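You operate a simulated robot arm through the tools that you are given. There is no shell and no other tool. Be economical: measure what you need, move in short steps, check, and stop when the job is done.

The job below is to be done with a simulated two-armed robot. You get a single attempt, and the scene is never put back.

## Task
Crease the cover board's wing flat, then lay the board on the files.
Fine: fold the wing over and use the purple bar; the bar goes back; the files are in the letters box. Set down upright: purple bar.

It is judged by the outcome, as a careful person would: the job done as asked, and still so three seconds after it is handed in. It fails if anything else is knocked over, pushed out of place, dropped, spilled or broken. Lids that push on must go on centred and level and be pressed home; caps that screw on are set level and turned clockwise until they are tight. Flat cloth is picked up by pressing the open fingertips on it (5 to 10 N) and closing them slowly along it; thin cloth reads only 2 to 8 mm in the jaws.

## Robot
Two 7-joint arms with fingered hands on one trunk that stands fixed in place. Base frame: the origin is at the foot of the trunk, x ahead of it, y to its left, z up; the work surface is at about z = 0.74. Readings come in m, degrees, newtons and seconds.
The left shoulder is at [0.07, 0.171, 1.302], the right one opposite. Payload 5 kg a hand.
The TCP of each hand is the grasp point between the finger pads, 0.043 m short of the fingertips. In the tool frame z runs along the fingers and y along their closing line. The gripper opens to 0.144 m. The gripper's body begins 0.05 m behind the TCP. The gripper is a hand of 5 fingers: y runs from the thumb to the fingers, the wrist lies at [-0.021, -0.124, -0.221] in the tool frame, and closing takes about 1.5 s.
Orientation is that of the tool frame in the base frame, as a unit quaternion [x, y, z, w]. With the fingers straight down and the wrist toward the robot, the tool's x, y and z point along [0, 1, 0], [1, 0, 0] and [0, 0, -1] of the base frame.

## Interface
- The arms move only by the tool send_rows. It takes "left_steps", "right_steps" or both (then of equal length, played together; a hand with none holds still); each is one flat list of numbers, 7 for each row, row after row: the shift along the tool's x, y, z in units of 30 mm (1.0 is 30 mm), then the turn, a rotation vector about the tool's x, y, z in units of 5 degrees (1.0 is 5 degrees), then the opening, from 0 (shut) to 1 (fully open). In form: [tx, ty, tz, ax, ay, az, jaw, tx, ty, tz, ax, ay, az, jaw, ...]. A call has 1 to 10 rows; each row shifts and turns the commanded pose from where the row before left it, along the tool's axes as they then stand. A call with a number of a shift or a turn outside -1 to 1 is refused whole. A row lasts 0.2 s, in which the tool goes at most 0.05 m and 8.6 degrees; a call with a longer step from one row to the next is refused whole, and so is a gripper value outside its range. A pose out of reach is approached as far as the arm can. The call stops where the force on the tool passes 50 N (or 10 N more than at its start, if that is more) or the arm is blocked; 0.2 s more then pass. The fingers move at their own pace (about 0.045 m/s each) and stop on an object; they squeeze with about 33 N. The grip force told is the motor's: it shows also when the fingers shut on nothing. Time passes only in rows, and 0.2 s behind the last, so rows that do not move let the fingers close. It gives the time, the measured TCP pose, the force on the tool (base axes), the opening and the grip force at its end, in the units of the frame above (readings bear some noise), with the torque about the TCP (base axes, N m) and any sound that the robot's microphone picked up.
- Cameras (640 x 400 px; columns grow to the right, rows downward): "scene" is now at [0.1327, -0.0238, 1.5292]; the picture's right is [-0.29, -0.96, -0.00], its down [-0.61, 0.19, -0.77] and it looks along [0.73, -0.22, -0.64] (base axes); focal length 295 px, centre (320, 200). "left" rides on the left gripper at [-0.086, -0.109, -0.168] in its tool frame; the picture's right is [-0.80, -0.28, 0.53], its down [0.54, -0.73, 0.42] and it looks along [0.27, 0.63, 0.73] (tool axes); focal length 275 px, centre (320, 200). "right" rides on the right gripper at [0.086, -0.108, -0.168] in its tool frame; the picture's right is [-0.80, 0.28, -0.53], its down [-0.54, -0.73, 0.42] and it looks along [-0.27, 0.63, 0.73] (tool axes); focal length 275 px, centre (320, 200). There is no depth. A picture from a camera that has moved, and an enlarged one, comes with that camera's place and axes in the base frame and with its lens.
- camera(camera): a new picture of that camera. No time passes.
- move_column(by): slides the trunk up (or, below 0, down) by that many m; the arms and the scene camera ride with it, the base frame stays. It gives what a move gives, with no picture.
- grasp_type(shape, hand): the hand has 5 fingers and takes this shape, open, in about a second: jaw (thumb against the fingers, like two jaws); tri (thumb and two fingers); tip (a fingertip pinch); poke (one finger out to press); point (the index stretched); flat (the hand flat); cup (the hand cupped); fist (a fist). The gripper value then closes the fingers along that shape, each until it touches; the sizes above hold for jaw. It gives what a move gives, with no picture.
- aim_head(pan, tilt): turns the head with the scene camera to pan (to the left, within 86 degrees either way) and tilt (down, from -29 to 69), counted from straight ahead of the robot. It gives what a move gives.
- inspect(camera, box): a new picture of the part [left, top, right, bottom] of that camera's present view, enlarged. No time passes.
- close_job(): hands the job in; it is judged then, once.

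Go step by step. Nothing tells you positions but the pictures and the camera data: compare them with the known pose of the tool, close in by small moves and look again before you grip or let go. The budget is 120 turns and 74 pictures, counting those below and the enlarged ones. Unless the task says otherwise, let go and move clear before handing in, and close with one line.

The tools are called as name(argument=value, ...) on one line, values as JSON. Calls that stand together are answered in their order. send_rows: Moves the arms, as the interface text tells. Its arguments: {"type":"object","properties":{"left_steps":{"type":"array"},"right_steps":{"type":"array"}},"required":[]} The other tools are called the same way: move_column (by) slides the trunk up or down; grasp_type (shape, hand) gives the hand a shape; aim_head (pan, tilt) turns the head that bears the scene camera; camera (camera) takes a picture; inspect (camera, box) takes an enlarged picture of a part of a camera's view; close_job () hands the job in.

At the start:

```text
clock: 0.0
left_eef_pos: [0.8534, 0.0143, 1.2023]
left_ee_rot: [0.707, 0.707, -0.001, -0.002]
left_ft_force: [0.0, -0.3, 0.4]
left_ft_torque: [0.0, -0.02, 0.05]
left_finger_gap: 0.1438
left_grasp_force: 0.0
left_shape: jaw
right_eef_pos: [0.6298, -0.5389, 1.1495]
right_ee_rot: [0.707, 0.707, 0.0, 0.0]
right_ft_force: [0.6, -0.9, 0.8]
right_ft_torque: [0.0, -0.04, -0.01]
right_finger_gap: 0.1436
right_grasp_force: 0.0
right_shape: jaw
trunk travel left (down, up): [-0.4, 0.54]
head pan, tilt: [-16.9, 40.0]
```

scene: 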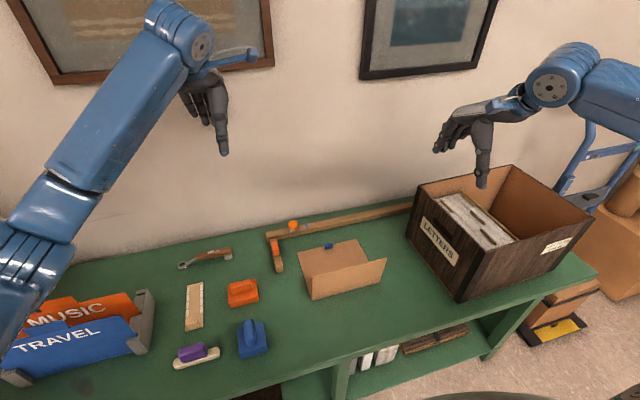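
right: 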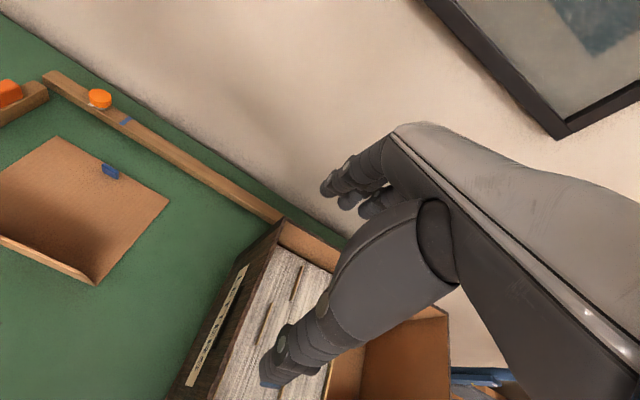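
left: 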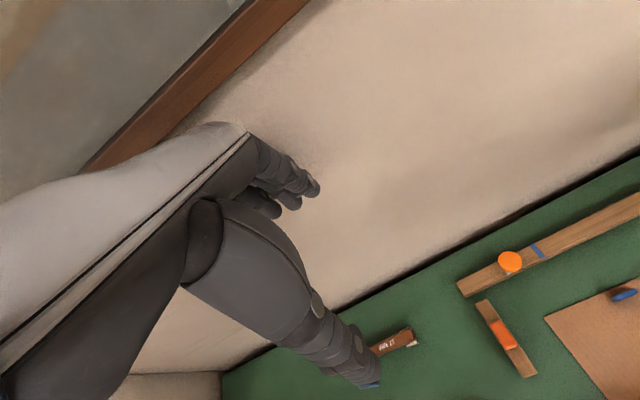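

I see a green bench with a cover board (wing standing up on the near side), a purple-handled bar, orange and blue ones, a ruler, and a letters box. I'll look closer before moving.

inspect(camera="scene", box=[150, 200, 410, 390])

inspect(camera="scene", box=[380, 150, 620, 310])

```text
2.11 times, centred on (280, 295) of scene
camera zoom: at [0.1327, -0.0238, 1.5292], right [-0.29, -0.96, 0.0], down [-0.61, 0.19, -0.77], along [0.73, -0.22, -0.64], focal length 622 px, centre (404, 0)
```

zoom: 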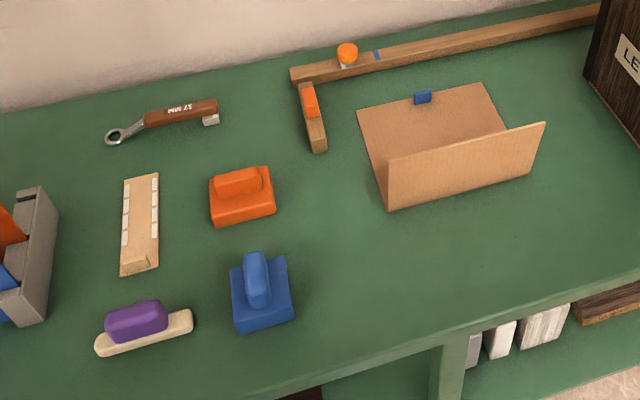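

```text
2.50 times, centred on (500, 230) of scene
camera zoom: at [0.1327, -0.0238, 1.5292], right [-0.29, -0.96, 0.0], down [-0.61, 0.19, -0.77], along [0.73, -0.22, -0.64], focal length 738 px, centre (-130, 125)
```

zoom: 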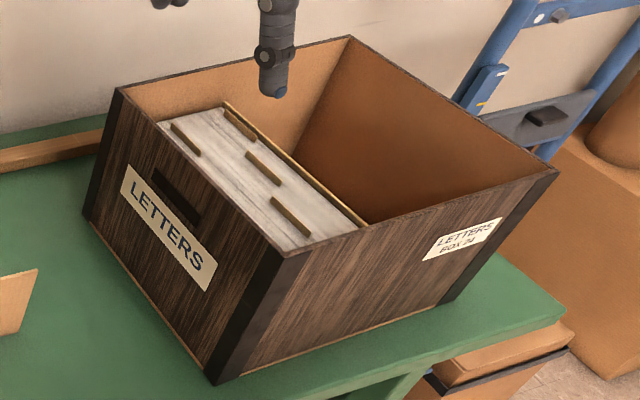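

send_rows(right_steps=[-0.2, -0.567, 0.233, 0, 0, 0, 1, -0.2, -0.567, 0.233, 0, 0, 0, 1, -0.2, -0.567, 0.233, 0, 0, 0, 1, -0.2, -0.567, 0.233, 0, 0, 0, 1, -0.2, -0.567, 0.233, 0, 0, 0, 1, -0.2, -0.567, 0.233, 0, 0, 0, 1, -0.2, -0.567, 0.233, 0, 0, 0, 1, -0.2, -0.567, 0.233, 0, 0, 0, 1, -0.2, -0.567, 0.233, 0, 0, 0, 1, -0.2, -0.567, 0.233, 0, 0, 0, 1], left_steps=[0.3, -1, 0.3, 0, 0, 0, 1, 0.3, -1, 0.3, 0, 0, 0, 1, 0.3, -1, 0.3, 0, 0, 0, 1, 0.3, -1, 0.3, 0, 0, 0, 1, 0.3, -1, 0.3, 0, 0, 0, 1, 0.3, -1, 0.3, 0, 0, 0, 1, 0.3, -1, 0.3, 0, 0, 0, 1, 0.3, -1, 0.3, 0, 0, 0, 1, 0.3, -1, 0.3, 0, 0, 0, 1, 0.3, -1, 0.3, 0, 0, 0, 1])

camera(camera="right")

camera(camera="left")

```text
clock: 2.2
left_eef_pos: [0.5501, 0.1063, 1.1156]
left_ee_rot: [0.706, 0.708, 0.0, 0.001]
left_ft_force: [-0.9, 0.0, 1.0]
left_ft_torque: [-0.01, -0.05, -0.01]
left_finger_gap: 0.1439
left_grasp_force: 0.1
left_shape: jaw
right_eef_pos: [0.4578, -0.5972, 1.081]
right_ee_rot: [0.707, 0.707, 0.0, 0.001]
right_ft_force: [-0.9, -0.6, 0.4]
right_ft_torque: [-0.01, -0.07, -0.02]
right_finger_gap: 0.1438
right_grasp_force: 0.0
right_shape: jaw
trunk travel left (down, up): [-0.4, 0.54]
head pan, tilt: [-16.9, 40.0]
```

```text
68 pictures are left
camera right: at [0.3475, -0.5108, 1.2485], right [0.28, -0.8, 0.54], down [-0.72, -0.54, -0.42], along [0.63, -0.27, -0.73], focal length 275 px, centre (320, 200)
```

right: 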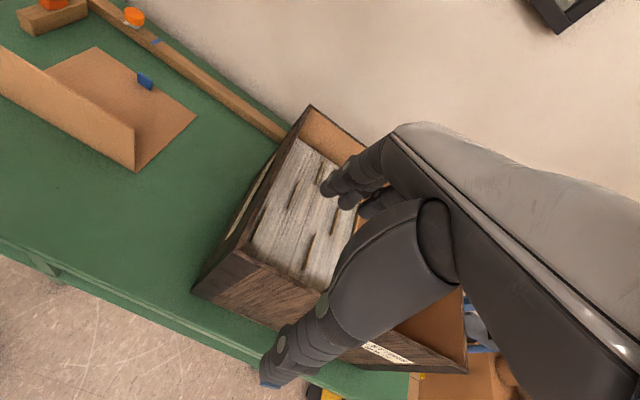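

```text
67 pictures are left
camera left: at [0.4409, 0.0193, 1.2817], right [-0.28, -0.8, -0.53], down [-0.73, 0.54, -0.42], along [0.63, 0.27, -0.73], focal length 275 px, centre (320, 200)
```

left: 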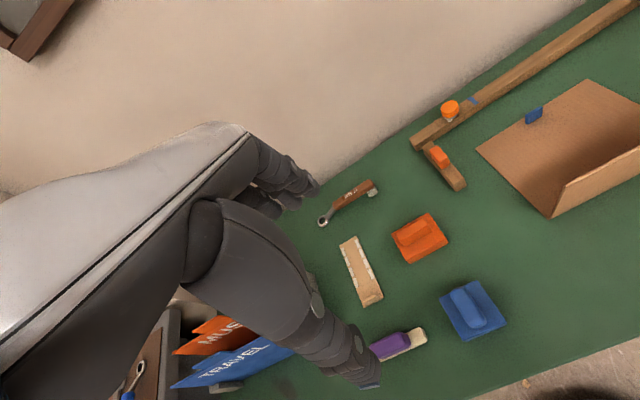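

The files are in the +y part of the letters box and the board is an L with a standing wing and a blue tab. I'll zoom in on the files and on the board for measurements.

inspect(camera="right", box=[180, 90, 400, 300])

inspect(camera="right", box=[0, 20, 220, 190])

inspect(camera="left", box=[460, 60, 640, 230])

```text
1.90 times, centred on (290, 195) of right
camera zoom: at [0.3475, -0.5108, 1.2485], right [0.28, -0.8, 0.54], down [-0.72, -0.54, -0.42], along [0.63, -0.27, -0.73], focal length 524 px, centre (377, 210)
```

zoom: 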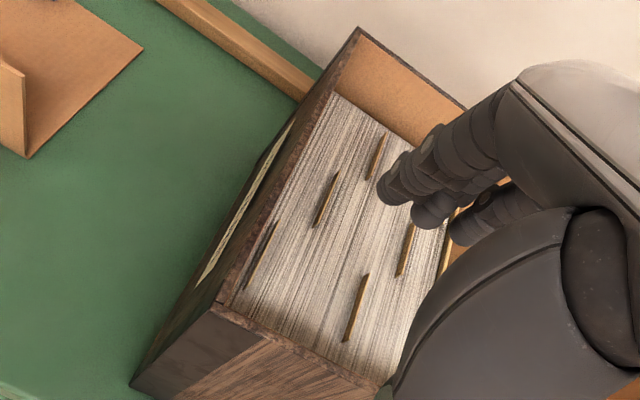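

```text
2.35 times, centred on (110, 105) of right
camera zoom: at [0.3475, -0.5108, 1.2485], right [0.28, -0.8, 0.54], down [-0.72, -0.54, -0.42], along [0.63, -0.27, -0.73], focal length 648 px, centre (814, 424)
```

zoom: 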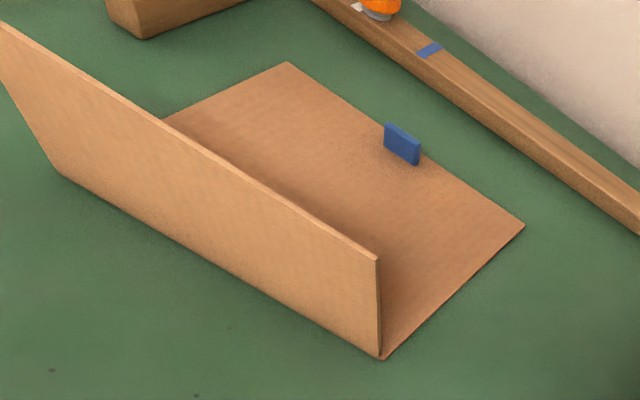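

```text
2.35 times, centred on (550, 145) of left
camera zoom: at [0.4409, 0.0193, 1.2817], right [-0.28, -0.8, -0.53], down [-0.73, 0.54, -0.42], along [0.63, 0.27, -0.73], focal length 648 px, centre (-221, 329)
```

zoom: 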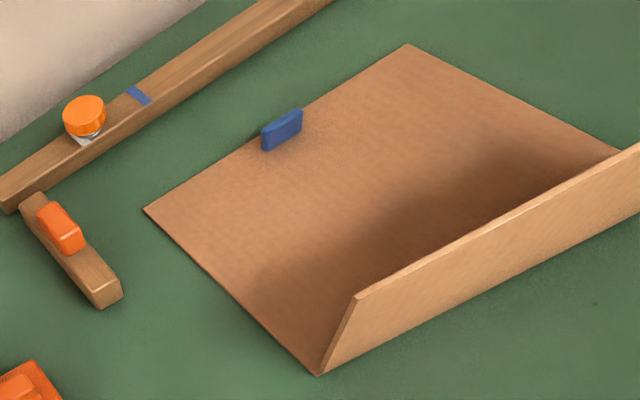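

The board base spans roughly x 0.597–0.79, y −0.142 to −0.36, with the wing 0.14 tall leaning just past vertical; file tops are at about z 0.905. I'll bring the closed right hand in front of the wing while the left goes to look at the purple bar.

send_rows(right_steps=[1, 0, 0, 0, 0, 0, 0, 1, 0, 0, 0, 0, 0, 0, 1, 0, 0, 0, 0, 0, 0, 1, 0, 0, 0, 0, 0, 0, 1, 0, 0, 0, 0, 0, 0, 1, 0, 0, 0, 0, 0, 0, 1, 0, 0.5, 0, 0, 0, 0, 1, 0, 0.5, 0, 0, 0, 0, 1, 0, 0.5, 0, 0, 0, 0, 1, 0, 0.5, 0, 0, 0, 0], left_steps=[0.25, -0.33, 0.5, 0, 0, 0, 1, 0.25, -0.33, 0.5, 0, 0, 0, 1, 0.25, -0.33, 0.5, 0, 0, 0, 1, 0.25, -0.33, 0.5, 0, 0, 0, 1, 0.25, -0.33, 0.5, 0, 0, 0, 1, 0.25, -0.33, 0.5, 0, 0, 0, 1, 0.25, -0.33, 0.5, 0, 0, 0, 1, 0.25, -0.33, 0.5, 0, 0, 0, 1, 0.25, -0.33, 0.5, 0, 0, 0, 1, 0.25, -0.33, 0.5, 0, 0, 0, 1])

camera(camera="left")

camera(camera="scene")

```text
clock: 4.4
left_eef_pos: [0.5106, 0.1631, 0.9531]
left_ee_rot: [0.707, 0.707, -0.002, -0.001]
left_ft_force: [0.7, 0.2, 0.6]
left_ft_torque: [-0.01, 0.03, -0.03]
left_finger_gap: 0.1439
left_grasp_force: 0.0
left_shape: jaw
left hand out of reach, approached as far as the arm can: row 3, 4, 5, 6, 7, 8, 9, 10
right_eef_pos: [0.5223, -0.3321, 1.0155]
right_ee_rot: [0.707, 0.707, -0.001, -0.001]
right_ft_force: [0.1, 0.0, 1.0]
right_ft_torque: [0.01, 0.02, 0.04]
right_finger_gap: 0.0
right_grasp_force: 32.9
right_shape: jaw
right hand out of reach, approached as far as the arm can: row 5, 6, 7, 8, 9, 10
trunk travel left (down, up): [-0.4, 0.54]
head pan, tilt: [-16.9, 40.0]
```

```text
63 pictures are left
camera left: at [0.4021, 0.0771, 1.1193], right [-0.29, -0.8, -0.53], down [-0.73, 0.54, -0.42], along [0.62, 0.27, -0.73], focal length 275 px, centre (320, 200)
```

left: 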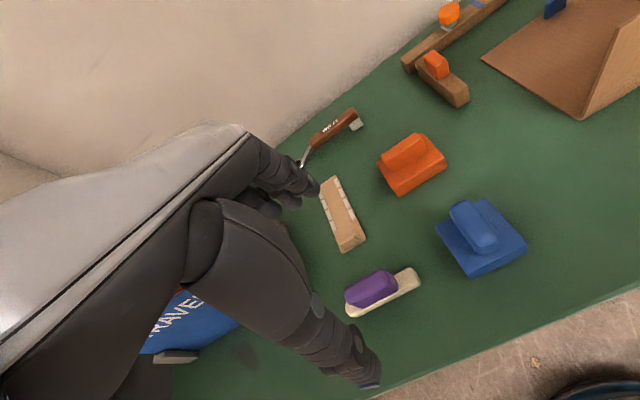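

```text
62 pictures are left
camera scene: at [0.1337, -0.0228, 1.5293], right [-0.29, -0.96, 0.0], down [-0.62, 0.19, -0.77], along [0.73, -0.22, -0.64], focal length 295 px, centre (320, 200)
```

scene: 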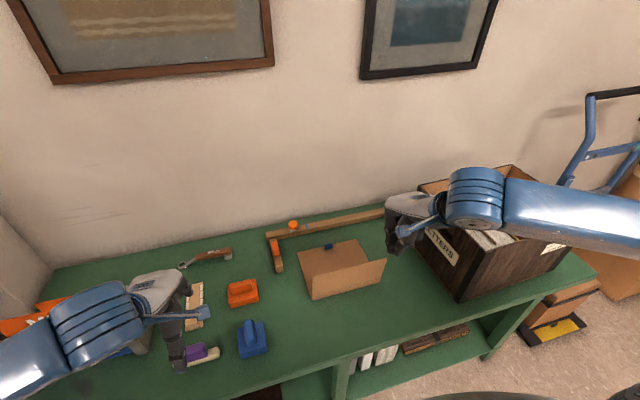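

The arms are cramped when high and close to the trunk, so I'll go lower. The right hand goes to the starting position in front of the wing, and I'll zoom in on the purple bar.

send_rows(right_steps=[0.45, -0.08, 0.75, 0, 0, 0, 0, 0.45, -0.08, 0.75, 0, 0, 0, 0, 0.45, -0.08, 0.75, 0, 0, 0, 0, 0.45, -0.08, 0.75, 0, 0, 0, 0, 0.45, -0.08, 0.75, 0, 0, 0, 0, 0.45, -0.08, 0.75, 0, 0, 0, 0])

inspect(camera="left", box=[300, 160, 540, 310])

camera(camera="scene")

```text
clock: 5.8
left_eef_pos: [0.5113, 0.164, 0.9525]
left_ee_rot: [0.707, 0.707, -0.001, -0.001]
left_ft_force: [0.2, -0.1, -0.1]
left_ft_torque: [-0.01, -0.01, 0.01]
left_finger_gap: 0.1438
left_grasp_force: 0.1
left_shape: jaw
right_eef_pos: [0.5074, -0.2504, 0.881]
right_ee_rot: [0.707, 0.707, 0.001, -0.001]
right_ft_force: [0.3, 0.6, 0.6]
right_ft_torque: [-0.01, 0.04, 0.0]
right_finger_gap: 0.0
right_grasp_force: 33.2
right_shape: jaw
trunk travel left (down, up): [-0.4, 0.54]
head pan, tilt: [-16.9, 40.0]
```

```text
2.67 times, centred on (420, 235) of left
camera zoom: at [0.4013, 0.077, 1.1196], right [-0.28, -0.8, -0.53], down [-0.73, 0.54, -0.42], along [0.62, 0.27, -0.73], focal length 734 px, centre (53, 107)
```

zoom: 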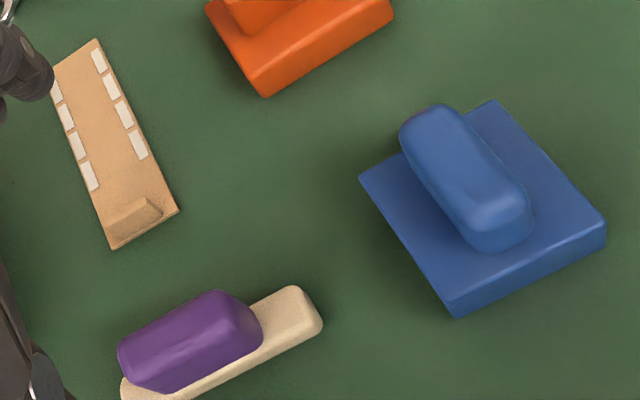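

```text
60 pictures are left
camera scene: at [0.1327, -0.0233, 1.5293], right [-0.29, -0.96, 0.0], down [-0.61, 0.19, -0.77], along [0.73, -0.22, -0.64], focal length 295 px, centre (320, 200)
```

scene: 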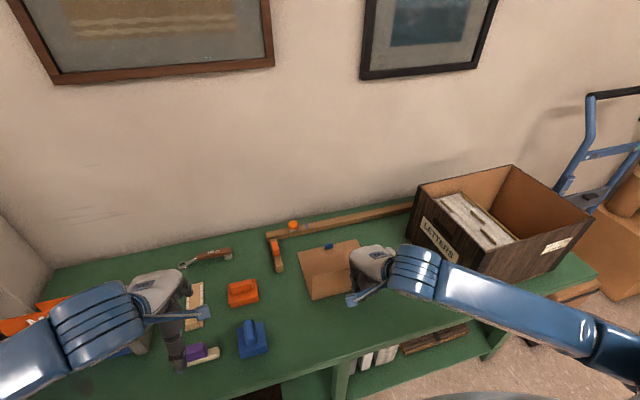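

Right hand is in place before the wing. I'll push it gently forward and watch the force.

send_rows(right_steps=[0, 0.6, 0, 0, 0, 0, 0, 0, 0.6, 0, 0, 0, 0, 0, 0, 0.6, 0, 0, 0, 0, 0, 0, 0.6, 0, 0, 0, 0, 0, 0, 0.6, 0, 0, 0, 0, 0, 0, 0.6, 0, 0, 0, 0, 0])

camera(camera="scene")

camera(camera="right")

```text
clock: 7.2
left_eef_pos: [0.5104, 0.1623, 0.9528]
left_ee_rot: [0.707, 0.707, -0.001, 0.0]
left_ft_force: [0.2, 0.4, -0.1]
left_ft_torque: [-0.01, 0.03, 0.03]
left_finger_gap: 0.1438
left_grasp_force: 0.1
left_shape: jaw
right_eef_pos: [0.6151, -0.2523, 0.8782]
right_ee_rot: [0.707, 0.707, 0.0, -0.001]
right_ft_force: [-1.0, 0.0, -0.3]
right_ft_torque: [0.03, 0.0, 0.03]
right_finger_gap: 0.0
right_grasp_force: 32.4
right_shape: jaw
trunk travel left (down, up): [-0.4, 0.54]
head pan, tilt: [-16.9, 40.0]
```

```text
59 pictures are left
camera scene: at [0.1333, -0.0233, 1.5292], right [-0.29, -0.96, 0.0], down [-0.62, 0.19, -0.77], along [0.73, -0.22, -0.64], focal length 295 px, centre (320, 200)
```

scene: 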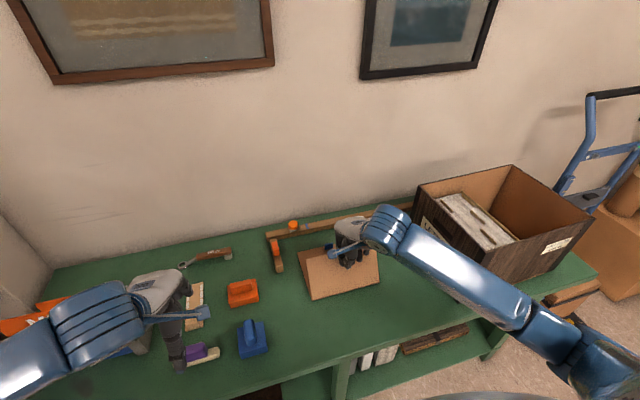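

```text
58 pictures are left
camera right: at [0.5075, -0.1651, 1.0472], right [0.29, -0.8, 0.53], down [-0.73, -0.54, -0.42], along [0.63, -0.27, -0.73], focal length 275 px, centre (320, 200)
```

right: 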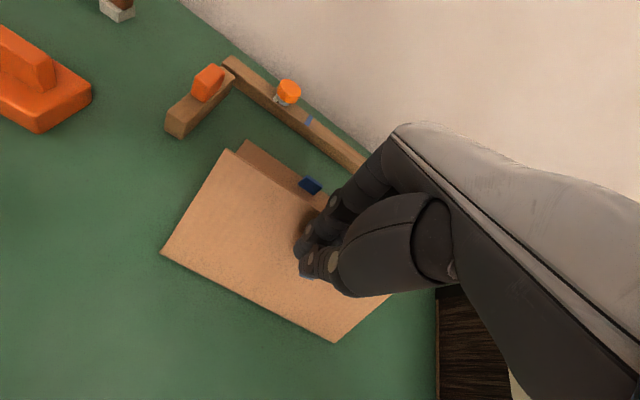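

The wing folds easily with little force and the board hasn't slid. Now the arc downward to lay it flat.

send_rows(right_steps=[0, 0.6, 0.5, 0, 0, 0, 0, 0, 0.5, 0.6, 0, 0, 0, 0, 0, 0.4, 0.6, 0, 0, 0, 0, 0, 0.3, 0.6, 0, 0, 0, 0, 0, 0.2, 0.3, 0, 0, 0, 0])

camera(camera="right")

```text
clock: 8.4
left_eef_pos: [0.5108, 0.1629, 0.9525]
left_ee_rot: [0.707, 0.707, 0.0, -0.001]
left_ft_force: [0.2, 0.0, -0.8]
left_ft_torque: [-0.04, 0.0, -0.03]
left_finger_gap: 0.144
left_grasp_force: 0.0
left_shape: jaw
right_eef_pos: [0.6761, -0.252, 0.8013]
right_ee_rot: [0.707, 0.707, 0.0, 0.0]
right_ft_force: [-0.1, -0.2, 1.0]
right_ft_torque: [0.01, 0.01, 0.01]
right_finger_gap: 0.0
right_grasp_force: 33.0
right_shape: jaw
trunk travel left (down, up): [-0.4, 0.54]
head pan, tilt: [-16.9, 40.0]
```

```text
57 pictures are left
camera right: at [0.5664, -0.1653, 0.9693], right [0.28, -0.8, 0.53], down [-0.73, -0.54, -0.42], along [0.63, -0.27, -0.73], focal length 275 px, centre (320, 200)
```

right: 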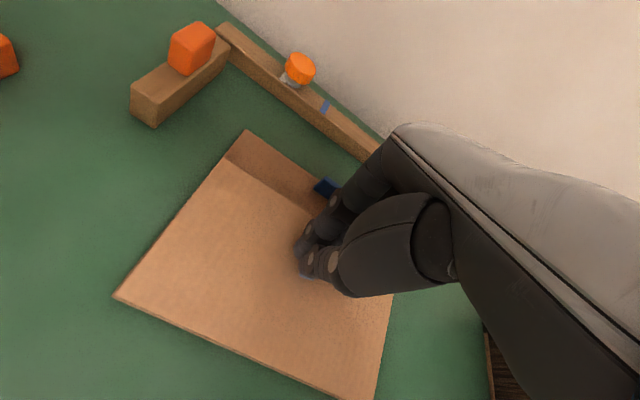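

Nearly flat. I'll press it down the last few millimetres, then lift off to see how much it springs back.

send_rows(right_steps=[0, 0, 0.15, 0, 0, 0, 0, 0, 0, 0.15, 0, 0, 0, 0, 0, 0, 0.1, 0, 0, 0, 0])

```text
clock: 9.2
left_eef_pos: [0.51, 0.1637, 0.9547]
left_ee_rot: [0.707, 0.707, 0.0, 0.0]
left_ft_force: [-0.1, -0.1, -0.6]
left_ft_torque: [-0.01, 0.03, 0.03]
left_finger_gap: 0.1438
left_grasp_force: 0.0
left_shape: jaw
right_eef_pos: [0.6738, -0.2518, 0.7919]
right_ee_rot: [0.707, 0.707, 0.001, 0.0]
right_ft_force: [-2.3, -1.3, 16.4]
right_ft_torque: [0.01, 0.23, -0.02]
right_finger_gap: 0.0
right_grasp_force: 33.2
right_shape: jaw
trunk travel left (down, up): [-0.4, 0.54]
head pan, tilt: [-16.9, 40.0]
```

send_rows(right_steps=[0, 0, -0.5, 0, 0, 0, 0, 0, 0, -1, 0, 0, 0, 0, 0, 0, -1, 0, 0, 0, 0, 0, 0, -1, 0, 0, 0, 0, 0, 0, 0, 0, 0, 0, 0])

camera(camera="right")

```text
clock: 10.4
left_eef_pos: [0.5104, 0.1626, 0.9523]
left_ee_rot: [0.707, 0.707, -0.001, -0.001]
left_ft_force: [-0.5, -0.6, 0.3]
left_ft_torque: [0.02, 0.03, 0.01]
left_finger_gap: 0.1437
left_grasp_force: 0.0
left_shape: jaw
right_eef_pos: [0.6761, -0.2515, 0.8936]
right_ee_rot: [0.707, 0.707, 0.0, 0.0]
right_ft_force: [1.5, -0.4, 0.7]
right_ft_torque: [-0.03, 0.0, -0.01]
right_finger_gap: 0.0001
right_grasp_force: 33.1
right_shape: jaw
trunk travel left (down, up): [-0.4, 0.54]
head pan, tilt: [-16.9, 40.0]
```

```text
56 pictures are left
camera right: at [0.5669, -0.1659, 1.0618], right [0.28, -0.8, 0.53], down [-0.73, -0.54, -0.42], along [0.63, -0.27, -0.73], focal length 275 px, centre (320, 200)
```

right: 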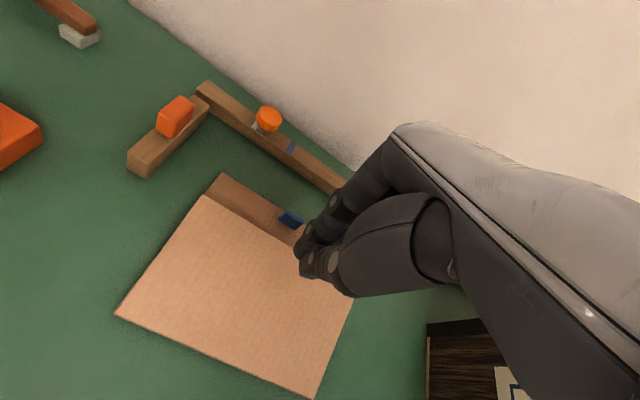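

The wing springs back only about 13°, so one hand with the bar can do the crease. I'll park the right hand up and aside while the left comes down over the purple bar.

send_rows(right_steps=[0, 0, -1, 0, 0, 0, 0, 0, 0, -1, 0, 0, 0, 0, 0, 0, -1, 0, 0, 0, 0, 0, 0, -1, 0, 0, 0, 0, -0.8, -0.3, -1, 0, 0, 0, 0, -1, -0.3, -0.5, 0, 0, 0, 0, -1, -0.3, -0.3, 0, 0, 0, 0, -1, -0.3, 0, 0, 0, 0, 0, -1, -0.3, 0, 0, 0, 0, 0, -1, -0.3, 0, 0, 0, 0, 0], left_steps=[0.1, 0.05, 0.3, 0, 0, 0, 1, 0.1, 0.05, 0.3, 0, 0, 0, 1, 0.1, 0.05, 0.3, 0, 0, 0, 1, 0.1, 0.05, 0.3, 0, 0, 0, 1, 0.1, 0.05, 0.3, 0, 0, 0, 1, 0.1, 0.05, 0.3, 0, 0, 0, 1, 0, 0, 0.3, 0, 0, 0, 1, 0, 0, 0.3, 0, 0, 0, 1, 0, 0, 0.3, 0, 0, 0, 1, 0, 0, 0.3, 0, 0, 0, 1])

camera(camera="left")

inspect(camera="scene", box=[100, 230, 380, 400])

```text
clock: 12.6
left_eef_pos: [0.518, 0.1814, 0.8628]
left_ee_rot: [0.707, 0.707, 0.0, -0.001]
left_ft_force: [-0.2, -0.4, 1.2]
left_ft_torque: [0.0, 0.0, -0.01]
left_finger_gap: 0.1437
left_grasp_force: 0.0
left_shape: jaw
right_eef_pos: [0.6215, -0.4258, 1.0696]
right_ee_rot: [0.706, 0.708, 0.0, 0.0]
right_ft_force: [-0.1, -0.6, -0.1]
right_ft_torque: [0.0, -0.04, 0.0]
right_finger_gap: 0.0
right_grasp_force: 32.9
right_shape: jaw
trunk travel left (down, up): [-0.4, 0.54]
head pan, tilt: [-16.9, 40.0]
```

```text
55 pictures are left
camera left: at [0.409, 0.095, 1.029], right [-0.28, -0.8, -0.53], down [-0.73, 0.54, -0.42], along [0.63, 0.27, -0.73], focal length 275 px, centre (320, 200)
```

left: 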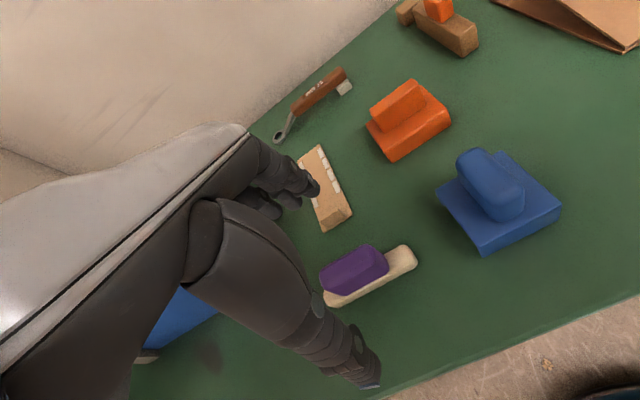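

```text
2.29 times, centred on (240, 315) of scene
camera zoom: at [0.1315, -0.0247, 1.5294], right [-0.29, -0.96, 0.0], down [-0.61, 0.19, -0.77], along [0.73, -0.22, -0.64], focal length 675 px, centre (503, -63)
```

zoom: 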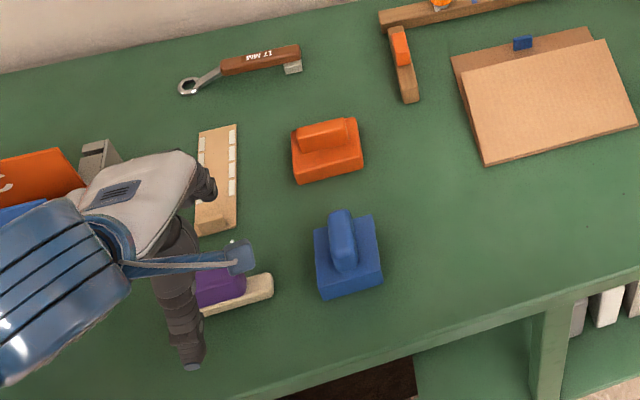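

The ruler's near end is close to where the fingers would land, so I'll narrow the opening before descending on the handle.

send_rows(left_steps=[0.1, 0.1, 0, 0, 0, 0, 0.55, 0, 0, 0, 0, 0, 0, 0.55, 0, 0, 0, 0, 0, 0, 0.55, 0, 0, 0.3, 0, 0, 0, 0.55, 0, 0, 0.3, 0, 0, 0, 0.55, 0, 0, 0.3, 0, 0, 0, 0.55], right_steps=[-1, 0, 0, 0, 0, 0, 0, -1, 0, 0, 0, 0, 0, 0, -1, 0, 0, 0, 0, 0, 0, -1, 0, 0, 0, 0, 0, 0, -1, 0, 0, 0, 0, 0, 0, 0, 0, 0, 0, 0, 0, 0])

camera(camera="left")

inspect(camera="scene", box=[100, 250, 300, 400])

```text
clock: 14.0
left_eef_pos: [0.5218, 0.1847, 0.8344]
left_ee_rot: [0.707, 0.707, 0.0, 0.0]
left_ft_force: [0.0, 0.0, 0.4]
left_ft_torque: [-0.03, -0.01, -0.02]
left_finger_gap: 0.0797
left_grasp_force: 0.0
left_shape: jaw
right_eef_pos: [0.6215, -0.5758, 1.0688]
right_ee_rot: [0.707, 0.708, 0.0, 0.0]
right_ft_force: [-0.7, 0.2, 0.6]
right_ft_torque: [-0.04, 0.0, 0.0]
right_finger_gap: 0.0
right_grasp_force: 32.6
right_shape: jaw
trunk travel left (down, up): [-0.4, 0.54]
head pan, tilt: [-16.9, 40.0]
```

```text
53 pictures are left
camera left: at [0.4128, 0.0985, 1.0019], right [-0.28, -0.8, -0.53], down [-0.73, 0.54, -0.42], along [0.63, 0.27, -0.73], focal length 275 px, centre (320, 200)
```

left: 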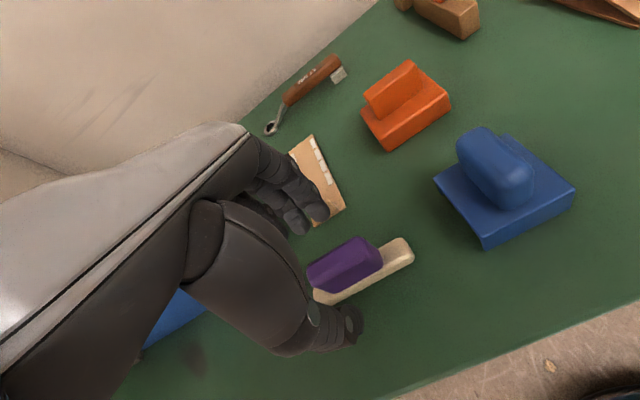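

```text
2.67 times, centred on (200, 325) of scene
camera zoom: at [0.1327, -0.023, 1.5293], right [-0.29, -0.96, 0.0], down [-0.61, 0.19, -0.77], along [0.73, -0.22, -0.64], focal length 788 px, centre (640, -133)
```

zoom: 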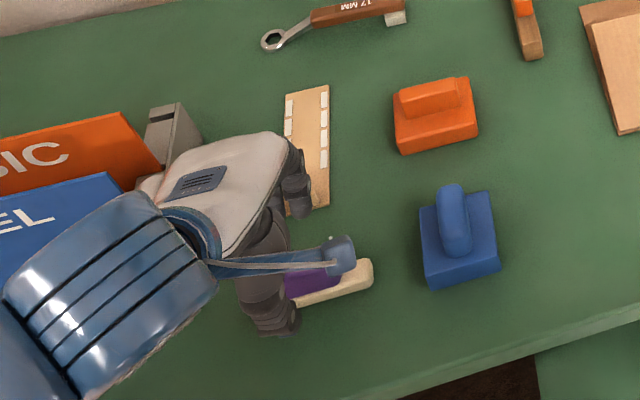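

send_rows(left_steps=[-0.1, 0, 0, 0, 0, 0, 0.42, 0, 0, 0.4, 0, 0, 0, 0.42, 0, 0, 0.4, 0, 0, 0, 0.42, 0, 0, 0, 0, 0, 0, 0.42])

camera(camera="left")

```text
clock: 15.0
left_eef_pos: [0.5217, 0.1809, 0.8128]
left_ee_rot: [0.708, 0.707, 0.0, 0.0]
left_ft_force: [0.5, 0.4, 1.0]
left_ft_torque: [0.02, -0.01, -0.02]
left_finger_gap: 0.0612
left_grasp_force: 0.0
left_shape: jaw
right_eef_pos: [0.6212, -0.577, 1.0685]
right_ee_rot: [0.706, 0.708, 0.0, 0.001]
right_ft_force: [0.6, -0.3, 0.5]
right_ft_torque: [0.02, -0.01, 0.0]
right_finger_gap: 0.0
right_grasp_force: 33.0
right_shape: jaw
trunk travel left (down, up): [-0.4, 0.54]
head pan, tilt: [-16.9, 40.0]
```

```text
51 pictures are left
camera left: at [0.4127, 0.0951, 0.9777], right [-0.28, -0.8, -0.53], down [-0.73, 0.54, -0.42], along [0.63, 0.27, -0.73], focal length 275 px, centre (320, 200)
```

left: 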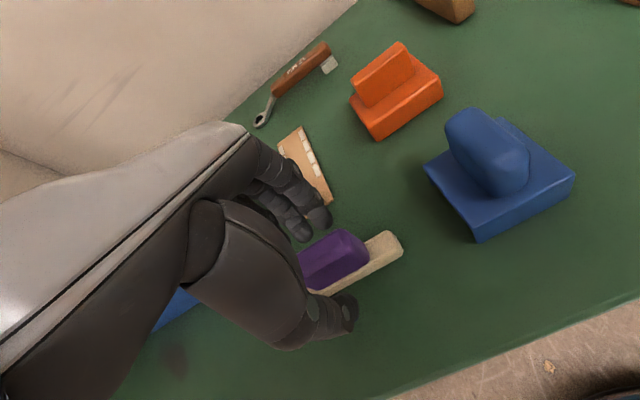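

Fingers straddle the handle; lowering slightly and closing.

send_rows(left_steps=[0, 0, 0.2, 0, 0, 0, 0.42, 0, 0, 0, 0, 0, 0, 0.3, 0, 0, 0, 0, 0, 0, 0.2, 0, 0, 0, 0, 0, 0, 0.1, 0, 0, 0, 0, 0, 0, 0, 0, 0, 0, 0, 0, 0, 0, 0, 0, 0, 0, 0, 0, 0])

camera(camera="left")

```text
clock: 16.6
left_eef_pos: [0.5225, 0.1816, 0.8052]
left_ee_rot: [0.707, 0.707, 0.0, 0.0]
left_ft_force: [-0.8, -0.1, -0.3]
left_ft_torque: [-0.04, -0.02, -0.01]
left_finger_gap: 0.0193
left_grasp_force: 33.0
left_shape: jaw
right_eef_pos: [0.6218, -0.5764, 1.0683]
right_ee_rot: [0.707, 0.707, 0.0, 0.0]
right_ft_force: [-0.5, -0.6, -0.8]
right_ft_torque: [0.01, 0.0, 0.02]
right_finger_gap: 0.0
right_grasp_force: 32.5
right_shape: jaw
trunk travel left (down, up): [-0.4, 0.54]
head pan, tilt: [-16.9, 40.0]
```

```text
50 pictures are left
camera left: at [0.4125, 0.0953, 0.9718], right [-0.28, -0.8, -0.53], down [-0.73, 0.54, -0.42], along [0.63, 0.27, -0.73], focal length 275 px, centre (320, 200)
```

left: 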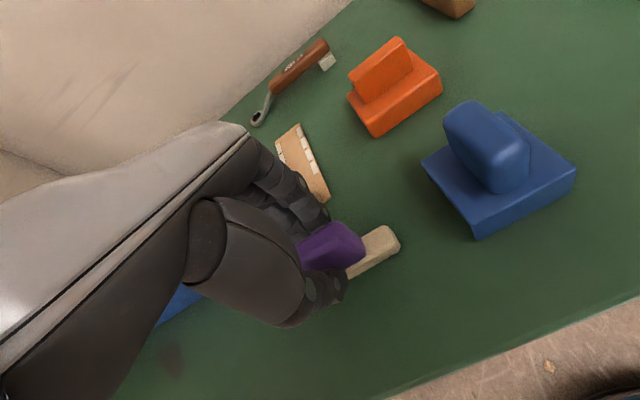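

Bar gripped (19 mm). I'll lift it straight up and carry it over to the crease's left end.

send_rows(left_steps=[0, 0, -0.5, 0, 0, 0, 0, 0, 0, -1, 0, 0, 0, 0, 0, 0, -1, 0, 0, 0, 0, 0, 0, -1, 0, 0, 0, 0, -1, 0.1, -0.5, 0, 0, 0, 0, -1, 0.2, 0, 0, 0, 0, 0, -1, 0.2, 0, 0, 0, 0, 0, -1, 0.3, 0, 0, 0, 0, 0, -1, 0.3, 0, 0, 0, 0, 0, -1, 0.3, 0, 0, 0, 0, 0])

send_rows(left_steps=[-1, 0.3, 0, 0, 0, 0, 0, -1, 0.3, 0, 0, 0, 0, 0, -1, 0.3, 0, 0, 0, 0, 0, -1, 0.3, 0, 0, 0, 0, 0, -1, 0.3, 0, 0, 0, 0, 0, -1, 0.2, 0, 0, 0, 0, 0, 0, 0, 0, 0, 0, 0, 0])

camera(camera="left")

camera(camera="scene")

```text
clock: 18.8
left_eef_pos: [0.5635, -0.0014, 0.9268]
left_ee_rot: [0.707, 0.708, 0.0, -0.002]
left_ft_force: [0.5, -0.7, -0.6]
left_ft_torque: [0.07, 0.04, 0.0]
left_finger_gap: 0.0196
left_grasp_force: 33.2
left_shape: jaw
right_eef_pos: [0.6226, -0.5783, 1.0682]
right_ee_rot: [0.707, 0.707, 0.001, -0.001]
right_ft_force: [-0.6, 0.1, -0.1]
right_ft_torque: [0.03, 0.0, 0.0]
right_finger_gap: 0.0
right_grasp_force: 33.1
right_shape: jaw
trunk travel left (down, up): [-0.4, 0.54]
head pan, tilt: [-16.9, 40.0]
```

```text
clock: 20.2
left_eef_pos: [0.6352, -0.0791, 0.8614]
left_ee_rot: [0.685, 0.724, 0.056, -0.06]
left_ft_force: [-0.1, -0.7, -0.7]
left_ft_torque: [-0.01, 0.0, -0.03]
left_finger_gap: 0.0193
left_grasp_force: 32.5
left_shape: jaw
right_eef_pos: [0.623, -0.5764, 1.0693]
right_ee_rot: [0.706, 0.708, 0.0, 0.0]
right_ft_force: [0.7, 0.3, -0.5]
right_ft_torque: [0.0, -0.01, -0.03]
right_finger_gap: 0.0001
right_grasp_force: 32.9
right_shape: jaw
trunk travel left (down, up): [-0.4, 0.54]
head pan, tilt: [-16.9, 40.0]
stopped in row 7 (left hand): the arm was blocked; the commanded pose is now the measured one
```

```text
49 pictures are left
camera left: at [0.5315, -0.1982, 1.0113], right [-0.25, -0.71, -0.66], down [-0.76, 0.56, -0.33], along [0.6, 0.42, -0.68], focal length 275 px, centre (320, 200)
```

left: 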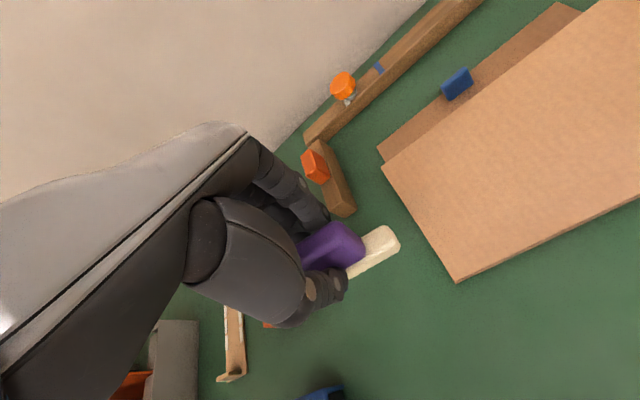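

```text
48 pictures are left
camera scene: at [0.133, -0.0242, 1.5292], right [-0.29, -0.96, 0.0], down [-0.62, 0.19, -0.77], along [0.73, -0.22, -0.64], focal length 295 px, centre (320, 200)
```

scene: 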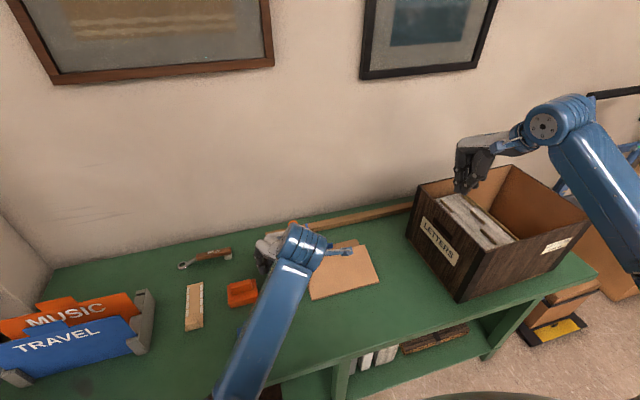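

The left arm got blocked (joint limit crossing the midline, no contact; bar still held). I'll bring it back level, set the bar upright on the free table left of the board, and use the right hand for the crease.

send_rows(left_steps=[0.5, -0.33, -0.33, 0, -0.47, 0.16, 0, 0.5, -0.33, -0.33, 0, -0.47, 0.16, 0, 0.5, -0.33, -0.33, 0, -0.47, 0.16, 0, 0.5, -0.33, -0.33, 0, -0.47, 0.16, 0, 0, 0, 0, 0, 0, 0, 0])

```text
clock: 21.4
left_eef_pos: [0.5915, -0.0275, 0.9076]
left_ee_rot: [0.708, 0.706, -0.005, -0.003]
left_ft_force: [0.0, -0.4, -1.1]
left_ft_torque: [0.02, 0.0, -0.01]
left_finger_gap: 0.0193
left_grasp_force: 33.1
left_shape: jaw
right_eef_pos: [0.6224, -0.5764, 1.0679]
right_ee_rot: [0.707, 0.707, -0.001, 0.0]
right_ft_force: [0.2, -0.4, 0.1]
right_ft_torque: [0.01, -0.03, 0.0]
right_finger_gap: 0.0
right_grasp_force: 32.6
right_shape: jaw
trunk travel left (down, up): [-0.4, 0.54]
head pan, tilt: [-16.9, 40.0]
```

send_rows(left_steps=[-0.2, 0.2, 0.8, 0, 0, 0, 0, 0, 0, 0.8, 0, 0, 0, 0, 0, 0, 0.7, 0, 0, 0, 0, 0, 0, 0.6, 0, 0, 0, 0, 0, 0, 0.3, 0, 0, 0, 0, 0, 0, 0.15, 0, 0, 0, 0, 0, 0, 0, 0, 0, 0, 0])

camera(camera="left")

```text
clock: 23.1
left_eef_pos: [0.6017, -0.0242, 0.805]
left_ee_rot: [0.707, 0.707, 0.006, -0.005]
left_ft_force: [0.0, 0.3, 0.5]
left_ft_torque: [0.0, -0.07, 0.05]
left_finger_gap: 0.0191
left_grasp_force: 33.1
left_shape: jaw
right_eef_pos: [0.6209, -0.5767, 1.0688]
right_ee_rot: [0.707, 0.708, 0.0, 0.0]
right_ft_force: [0.8, -0.7, -0.2]
right_ft_torque: [-0.01, 0.02, 0.01]
right_finger_gap: 0.0
right_grasp_force: 32.8
right_shape: jaw
trunk travel left (down, up): [-0.4, 0.54]
head pan, tilt: [-16.9, 40.0]
```

```text
47 pictures are left
camera left: at [0.4915, -0.1125, 0.9702], right [-0.28, -0.79, -0.55], down [-0.73, 0.55, -0.42], along [0.63, 0.28, -0.73], focal length 275 px, centre (320, 200)
```

left: 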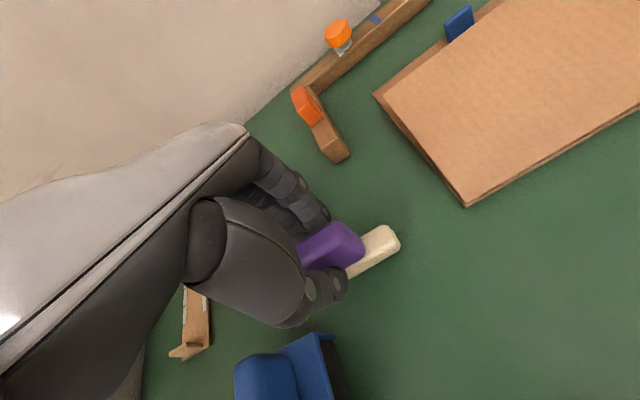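

send_rows(left_steps=[0, 0, 0.07, 0, 0, 0, 0, 0, 0, 0.07, 0, 0, 0, 0])

```text
clock: 23.6
left_eef_pos: [0.6035, -0.019, 0.804]
left_ee_rot: [0.707, 0.707, 0.013, -0.004]
left_ft_force: [-1.6, -2.9, 26.4]
left_ft_torque: [-0.17, -0.17, -0.06]
left_finger_gap: 0.0201
left_grasp_force: 33.4
left_shape: jaw
right_eef_pos: [0.6208, -0.5771, 1.0702]
right_ee_rot: [0.708, 0.706, 0.001, 0.001]
right_ft_force: [0.6, 0.0, -0.8]
right_ft_torque: [0.02, -0.02, -0.02]
right_finger_gap: 0.0
right_grasp_force: 33.2
right_shape: jaw
trunk travel left (down, up): [-0.4, 0.54]
head pan, tilt: [-16.9, 40.0]
```

The bar is on the table. I'll ease the pressure, release gently and rise.

send_rows(left_steps=[0, 0, -0.06, 0, 0, 0, 0, 0, 0, 0, 0, 0, 0, 0.2, 0, 0, 0, 0, 0, 0, 0.3, 0, 0, 0, 0, 0, 0, 0.42, 0, 0, 0, 0, 0, 0, 0.42, 0, 0, -0.5, 0, 0, 0, 0.42, 0, 0, -1, 0, 0, 0, 0.42, 0, 0, -1, 0, 0, 0, 0.42, 0, 0, -1, 0, 0, 0, 0.42, 0.5, 0, -1, 0, 0, 0, 0.42])

camera(camera="left")

```text
clock: 25.6
left_eef_pos: [0.594, 0.0404, 0.8509]
left_ee_rot: [0.701, 0.709, 0.046, -0.063]
left_ft_force: [0.1, -0.1, 1.1]
left_ft_torque: [-0.01, 0.01, -0.05]
left_finger_gap: 0.0603
left_grasp_force: 0.1
left_shape: jaw
right_eef_pos: [0.6221, -0.5766, 1.0693]
right_ee_rot: [0.707, 0.707, 0.0, 0.0]
right_ft_force: [0.0, 0.1, 0.2]
right_ft_torque: [-0.03, 0.02, 0.01]
right_finger_gap: 0.0002
right_grasp_force: 33.0
right_shape: jaw
trunk travel left (down, up): [-0.4, 0.54]
head pan, tilt: [-16.9, 40.0]
stopped in row 9 (left hand): the arm was blocked; the commanded pose is now the measured one
```

```text
46 pictures are left
camera left: at [0.4889, -0.0722, 1.0039], right [-0.29, -0.71, -0.64], down [-0.74, 0.59, -0.32], along [0.61, 0.38, -0.7], focal length 275 px, centre (320, 200)
```

left: 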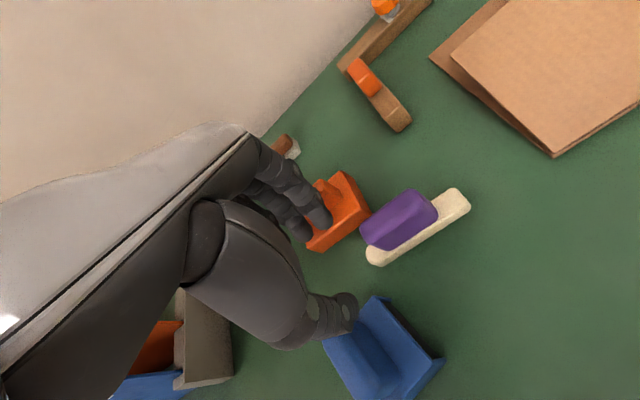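

camera(camera="scene")

```text
45 pictures are left
camera scene: at [0.1327, -0.0235, 1.5292], right [-0.29, -0.96, 0.0], down [-0.61, 0.19, -0.77], along [0.73, -0.22, -0.64], focal length 295 px, centre (320, 200)
```

scene: 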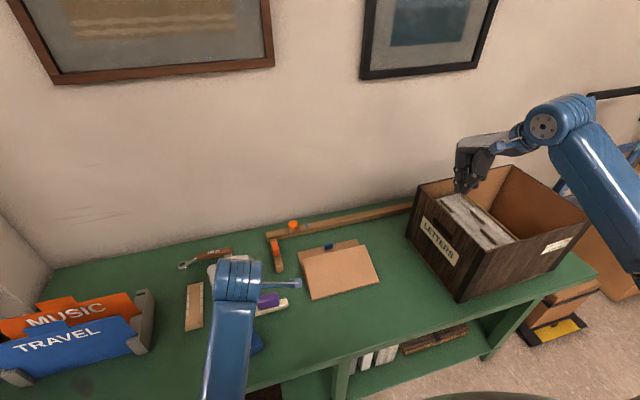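

The bar stands free. I'll raise the left hand away, level again, towards its own side.

send_rows(left_steps=[0.1, 0, -0.5, -0.1, -0.5, 0, 0.42, 0.2, 0, -0.6, -0.1, -0.6, 0, 0.42, 0.3, 0, -0.7, 0, -0.6, 0, 0.42, 0.5, 0, -0.7, 0, 0, 0, 0.42, 0.8, 0, -0.7, 0, 0, 0, 0.42, 0.8, 0, -0.7, 0, 0, 0, 0.42])

inspect(camera="scene", box=[150, 220, 390, 370])

```text
clock: 27.2
left_eef_pos: [0.5867, 0.1347, 0.953]
left_ee_rot: [0.701, 0.712, 0.01, -0.027]
left_ft_force: [0.1, -0.1, 0.3]
left_ft_torque: [0.04, -0.03, 0.01]
left_finger_gap: 0.0602
left_grasp_force: 0.0
left_shape: jaw
right_eef_pos: [0.6217, -0.5775, 1.0673]
right_ee_rot: [0.707, 0.707, 0.0, 0.0]
right_ft_force: [-0.2, 0.0, 0.1]
right_ft_torque: [0.03, 0.0, 0.01]
right_finger_gap: 0.0
right_grasp_force: 32.7
right_shape: jaw
trunk travel left (down, up): [-0.4, 0.54]
head pan, tilt: [-16.9, 40.0]
stopped in row 6 (left hand): the arm was blocked; the commanded pose is now the measured one
```

```text
2.67 times, centred on (270, 295) of scene
camera zoom: at [0.1324, -0.0242, 1.5292], right [-0.29, -0.96, 0.0], down [-0.61, 0.19, -0.77], along [0.73, -0.22, -0.64], focal length 788 px, centre (453, -53)
```

zoom: 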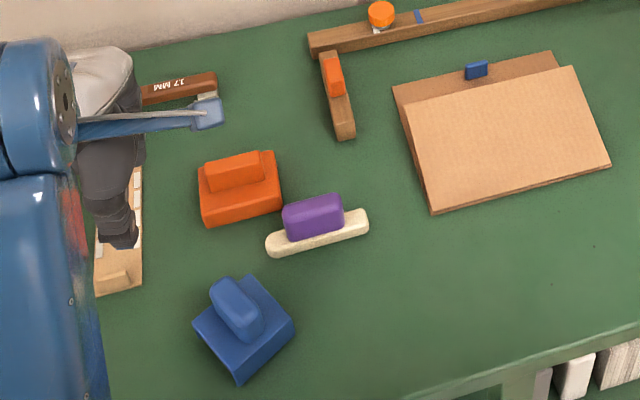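

The blue block got nudged by my left hand; I'll have to put it back. First a same-crop comparison to see exactly what moved.

inspect(camera="scene", box=[150, 200, 410, 390])

```text
2.11 times, centred on (280, 295) of scene
camera zoom: at [0.1324, -0.0242, 1.5292], right [-0.29, -0.96, 0.0], down [-0.61, 0.19, -0.77], along [0.73, -0.22, -0.64], focal length 622 px, centre (404, 0)
```

zoom: 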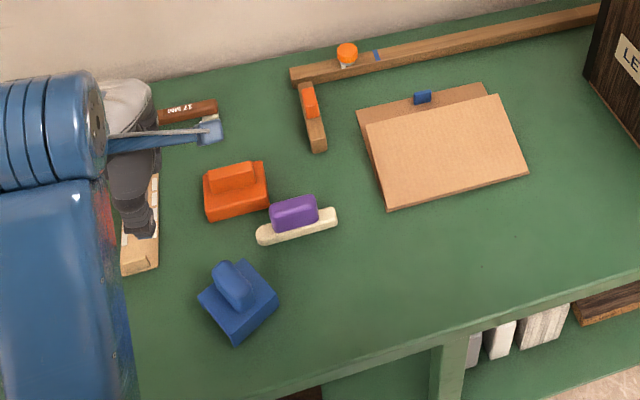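

The orange block also shifted about 1 cm. Raising the trunk should uncramp the arms (straighter forearms), after which I can handle everything with control; I'll restore both blocks.

move_column(by=0.2)

send_rows(left_steps=[0.4, 0.3, 0, 0, -0.3, 0, 0.42, 0.5, 0.3, 0, 0, -0.3, 0, 0.42, 0.5, 0, 0, 0, 0, 0, 0.42])

camera(camera="scene")

```text
clock: 29.4
left_eef_pos: [0.5877, 0.134, 1.1527]
left_ee_rot: [0.7, 0.713, 0.009, -0.027]
left_ft_force: [-0.1, 0.3, 0.1]
left_ft_torque: [-0.02, 0.03, 0.03]
left_finger_gap: 0.0604
left_grasp_force: 0.0
left_shape: jaw
right_eef_pos: [0.6214, -0.5771, 1.2686]
right_ee_rot: [0.707, 0.707, 0.0, 0.0]
right_ft_force: [0.2, -1.0, 0.8]
right_ft_torque: [0.0, 0.0, -0.01]
right_finger_gap: 0.0
right_grasp_force: 32.7
right_shape: jaw
trunk travel left (down, up): [-0.6, 0.34]
head pan, tilt: [-16.9, 40.0]
```

```text
clock: 30.2
left_eef_pos: [0.6056, 0.1771, 1.1537]
left_ee_rot: [0.702, 0.712, -0.011, -0.006]
left_ft_force: [-0.3, -0.2, 0.2]
left_ft_torque: [-0.05, 0.0, 0.0]
left_finger_gap: 0.0605
left_grasp_force: 0.0
left_shape: jaw
right_eef_pos: [0.6215, -0.5762, 1.2685]
right_ee_rot: [0.708, 0.706, 0.0, -0.001]
right_ft_force: [-0.2, 0.0, 0.6]
right_ft_torque: [0.01, 0.0, -0.03]
right_finger_gap: 0.0
right_grasp_force: 33.8
right_shape: jaw
trunk travel left (down, up): [-0.6, 0.34]
head pan, tilt: [-16.9, 40.0]
```

```text
42 pictures are left
camera scene: at [0.1322, -0.023, 1.7293], right [-0.29, -0.96, 0.0], down [-0.61, 0.19, -0.77], along [0.73, -0.22, -0.64], focal length 295 px, centre (320, 200)
```

scene: 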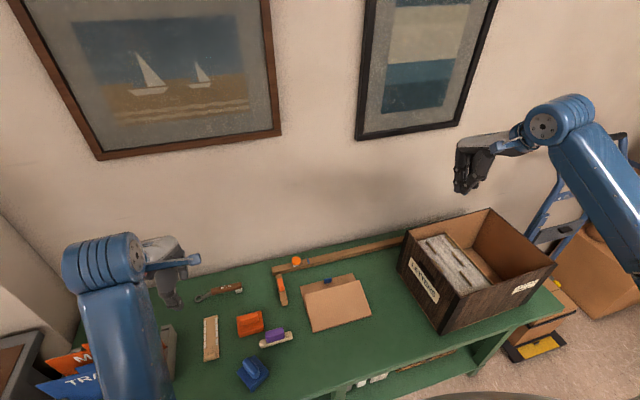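

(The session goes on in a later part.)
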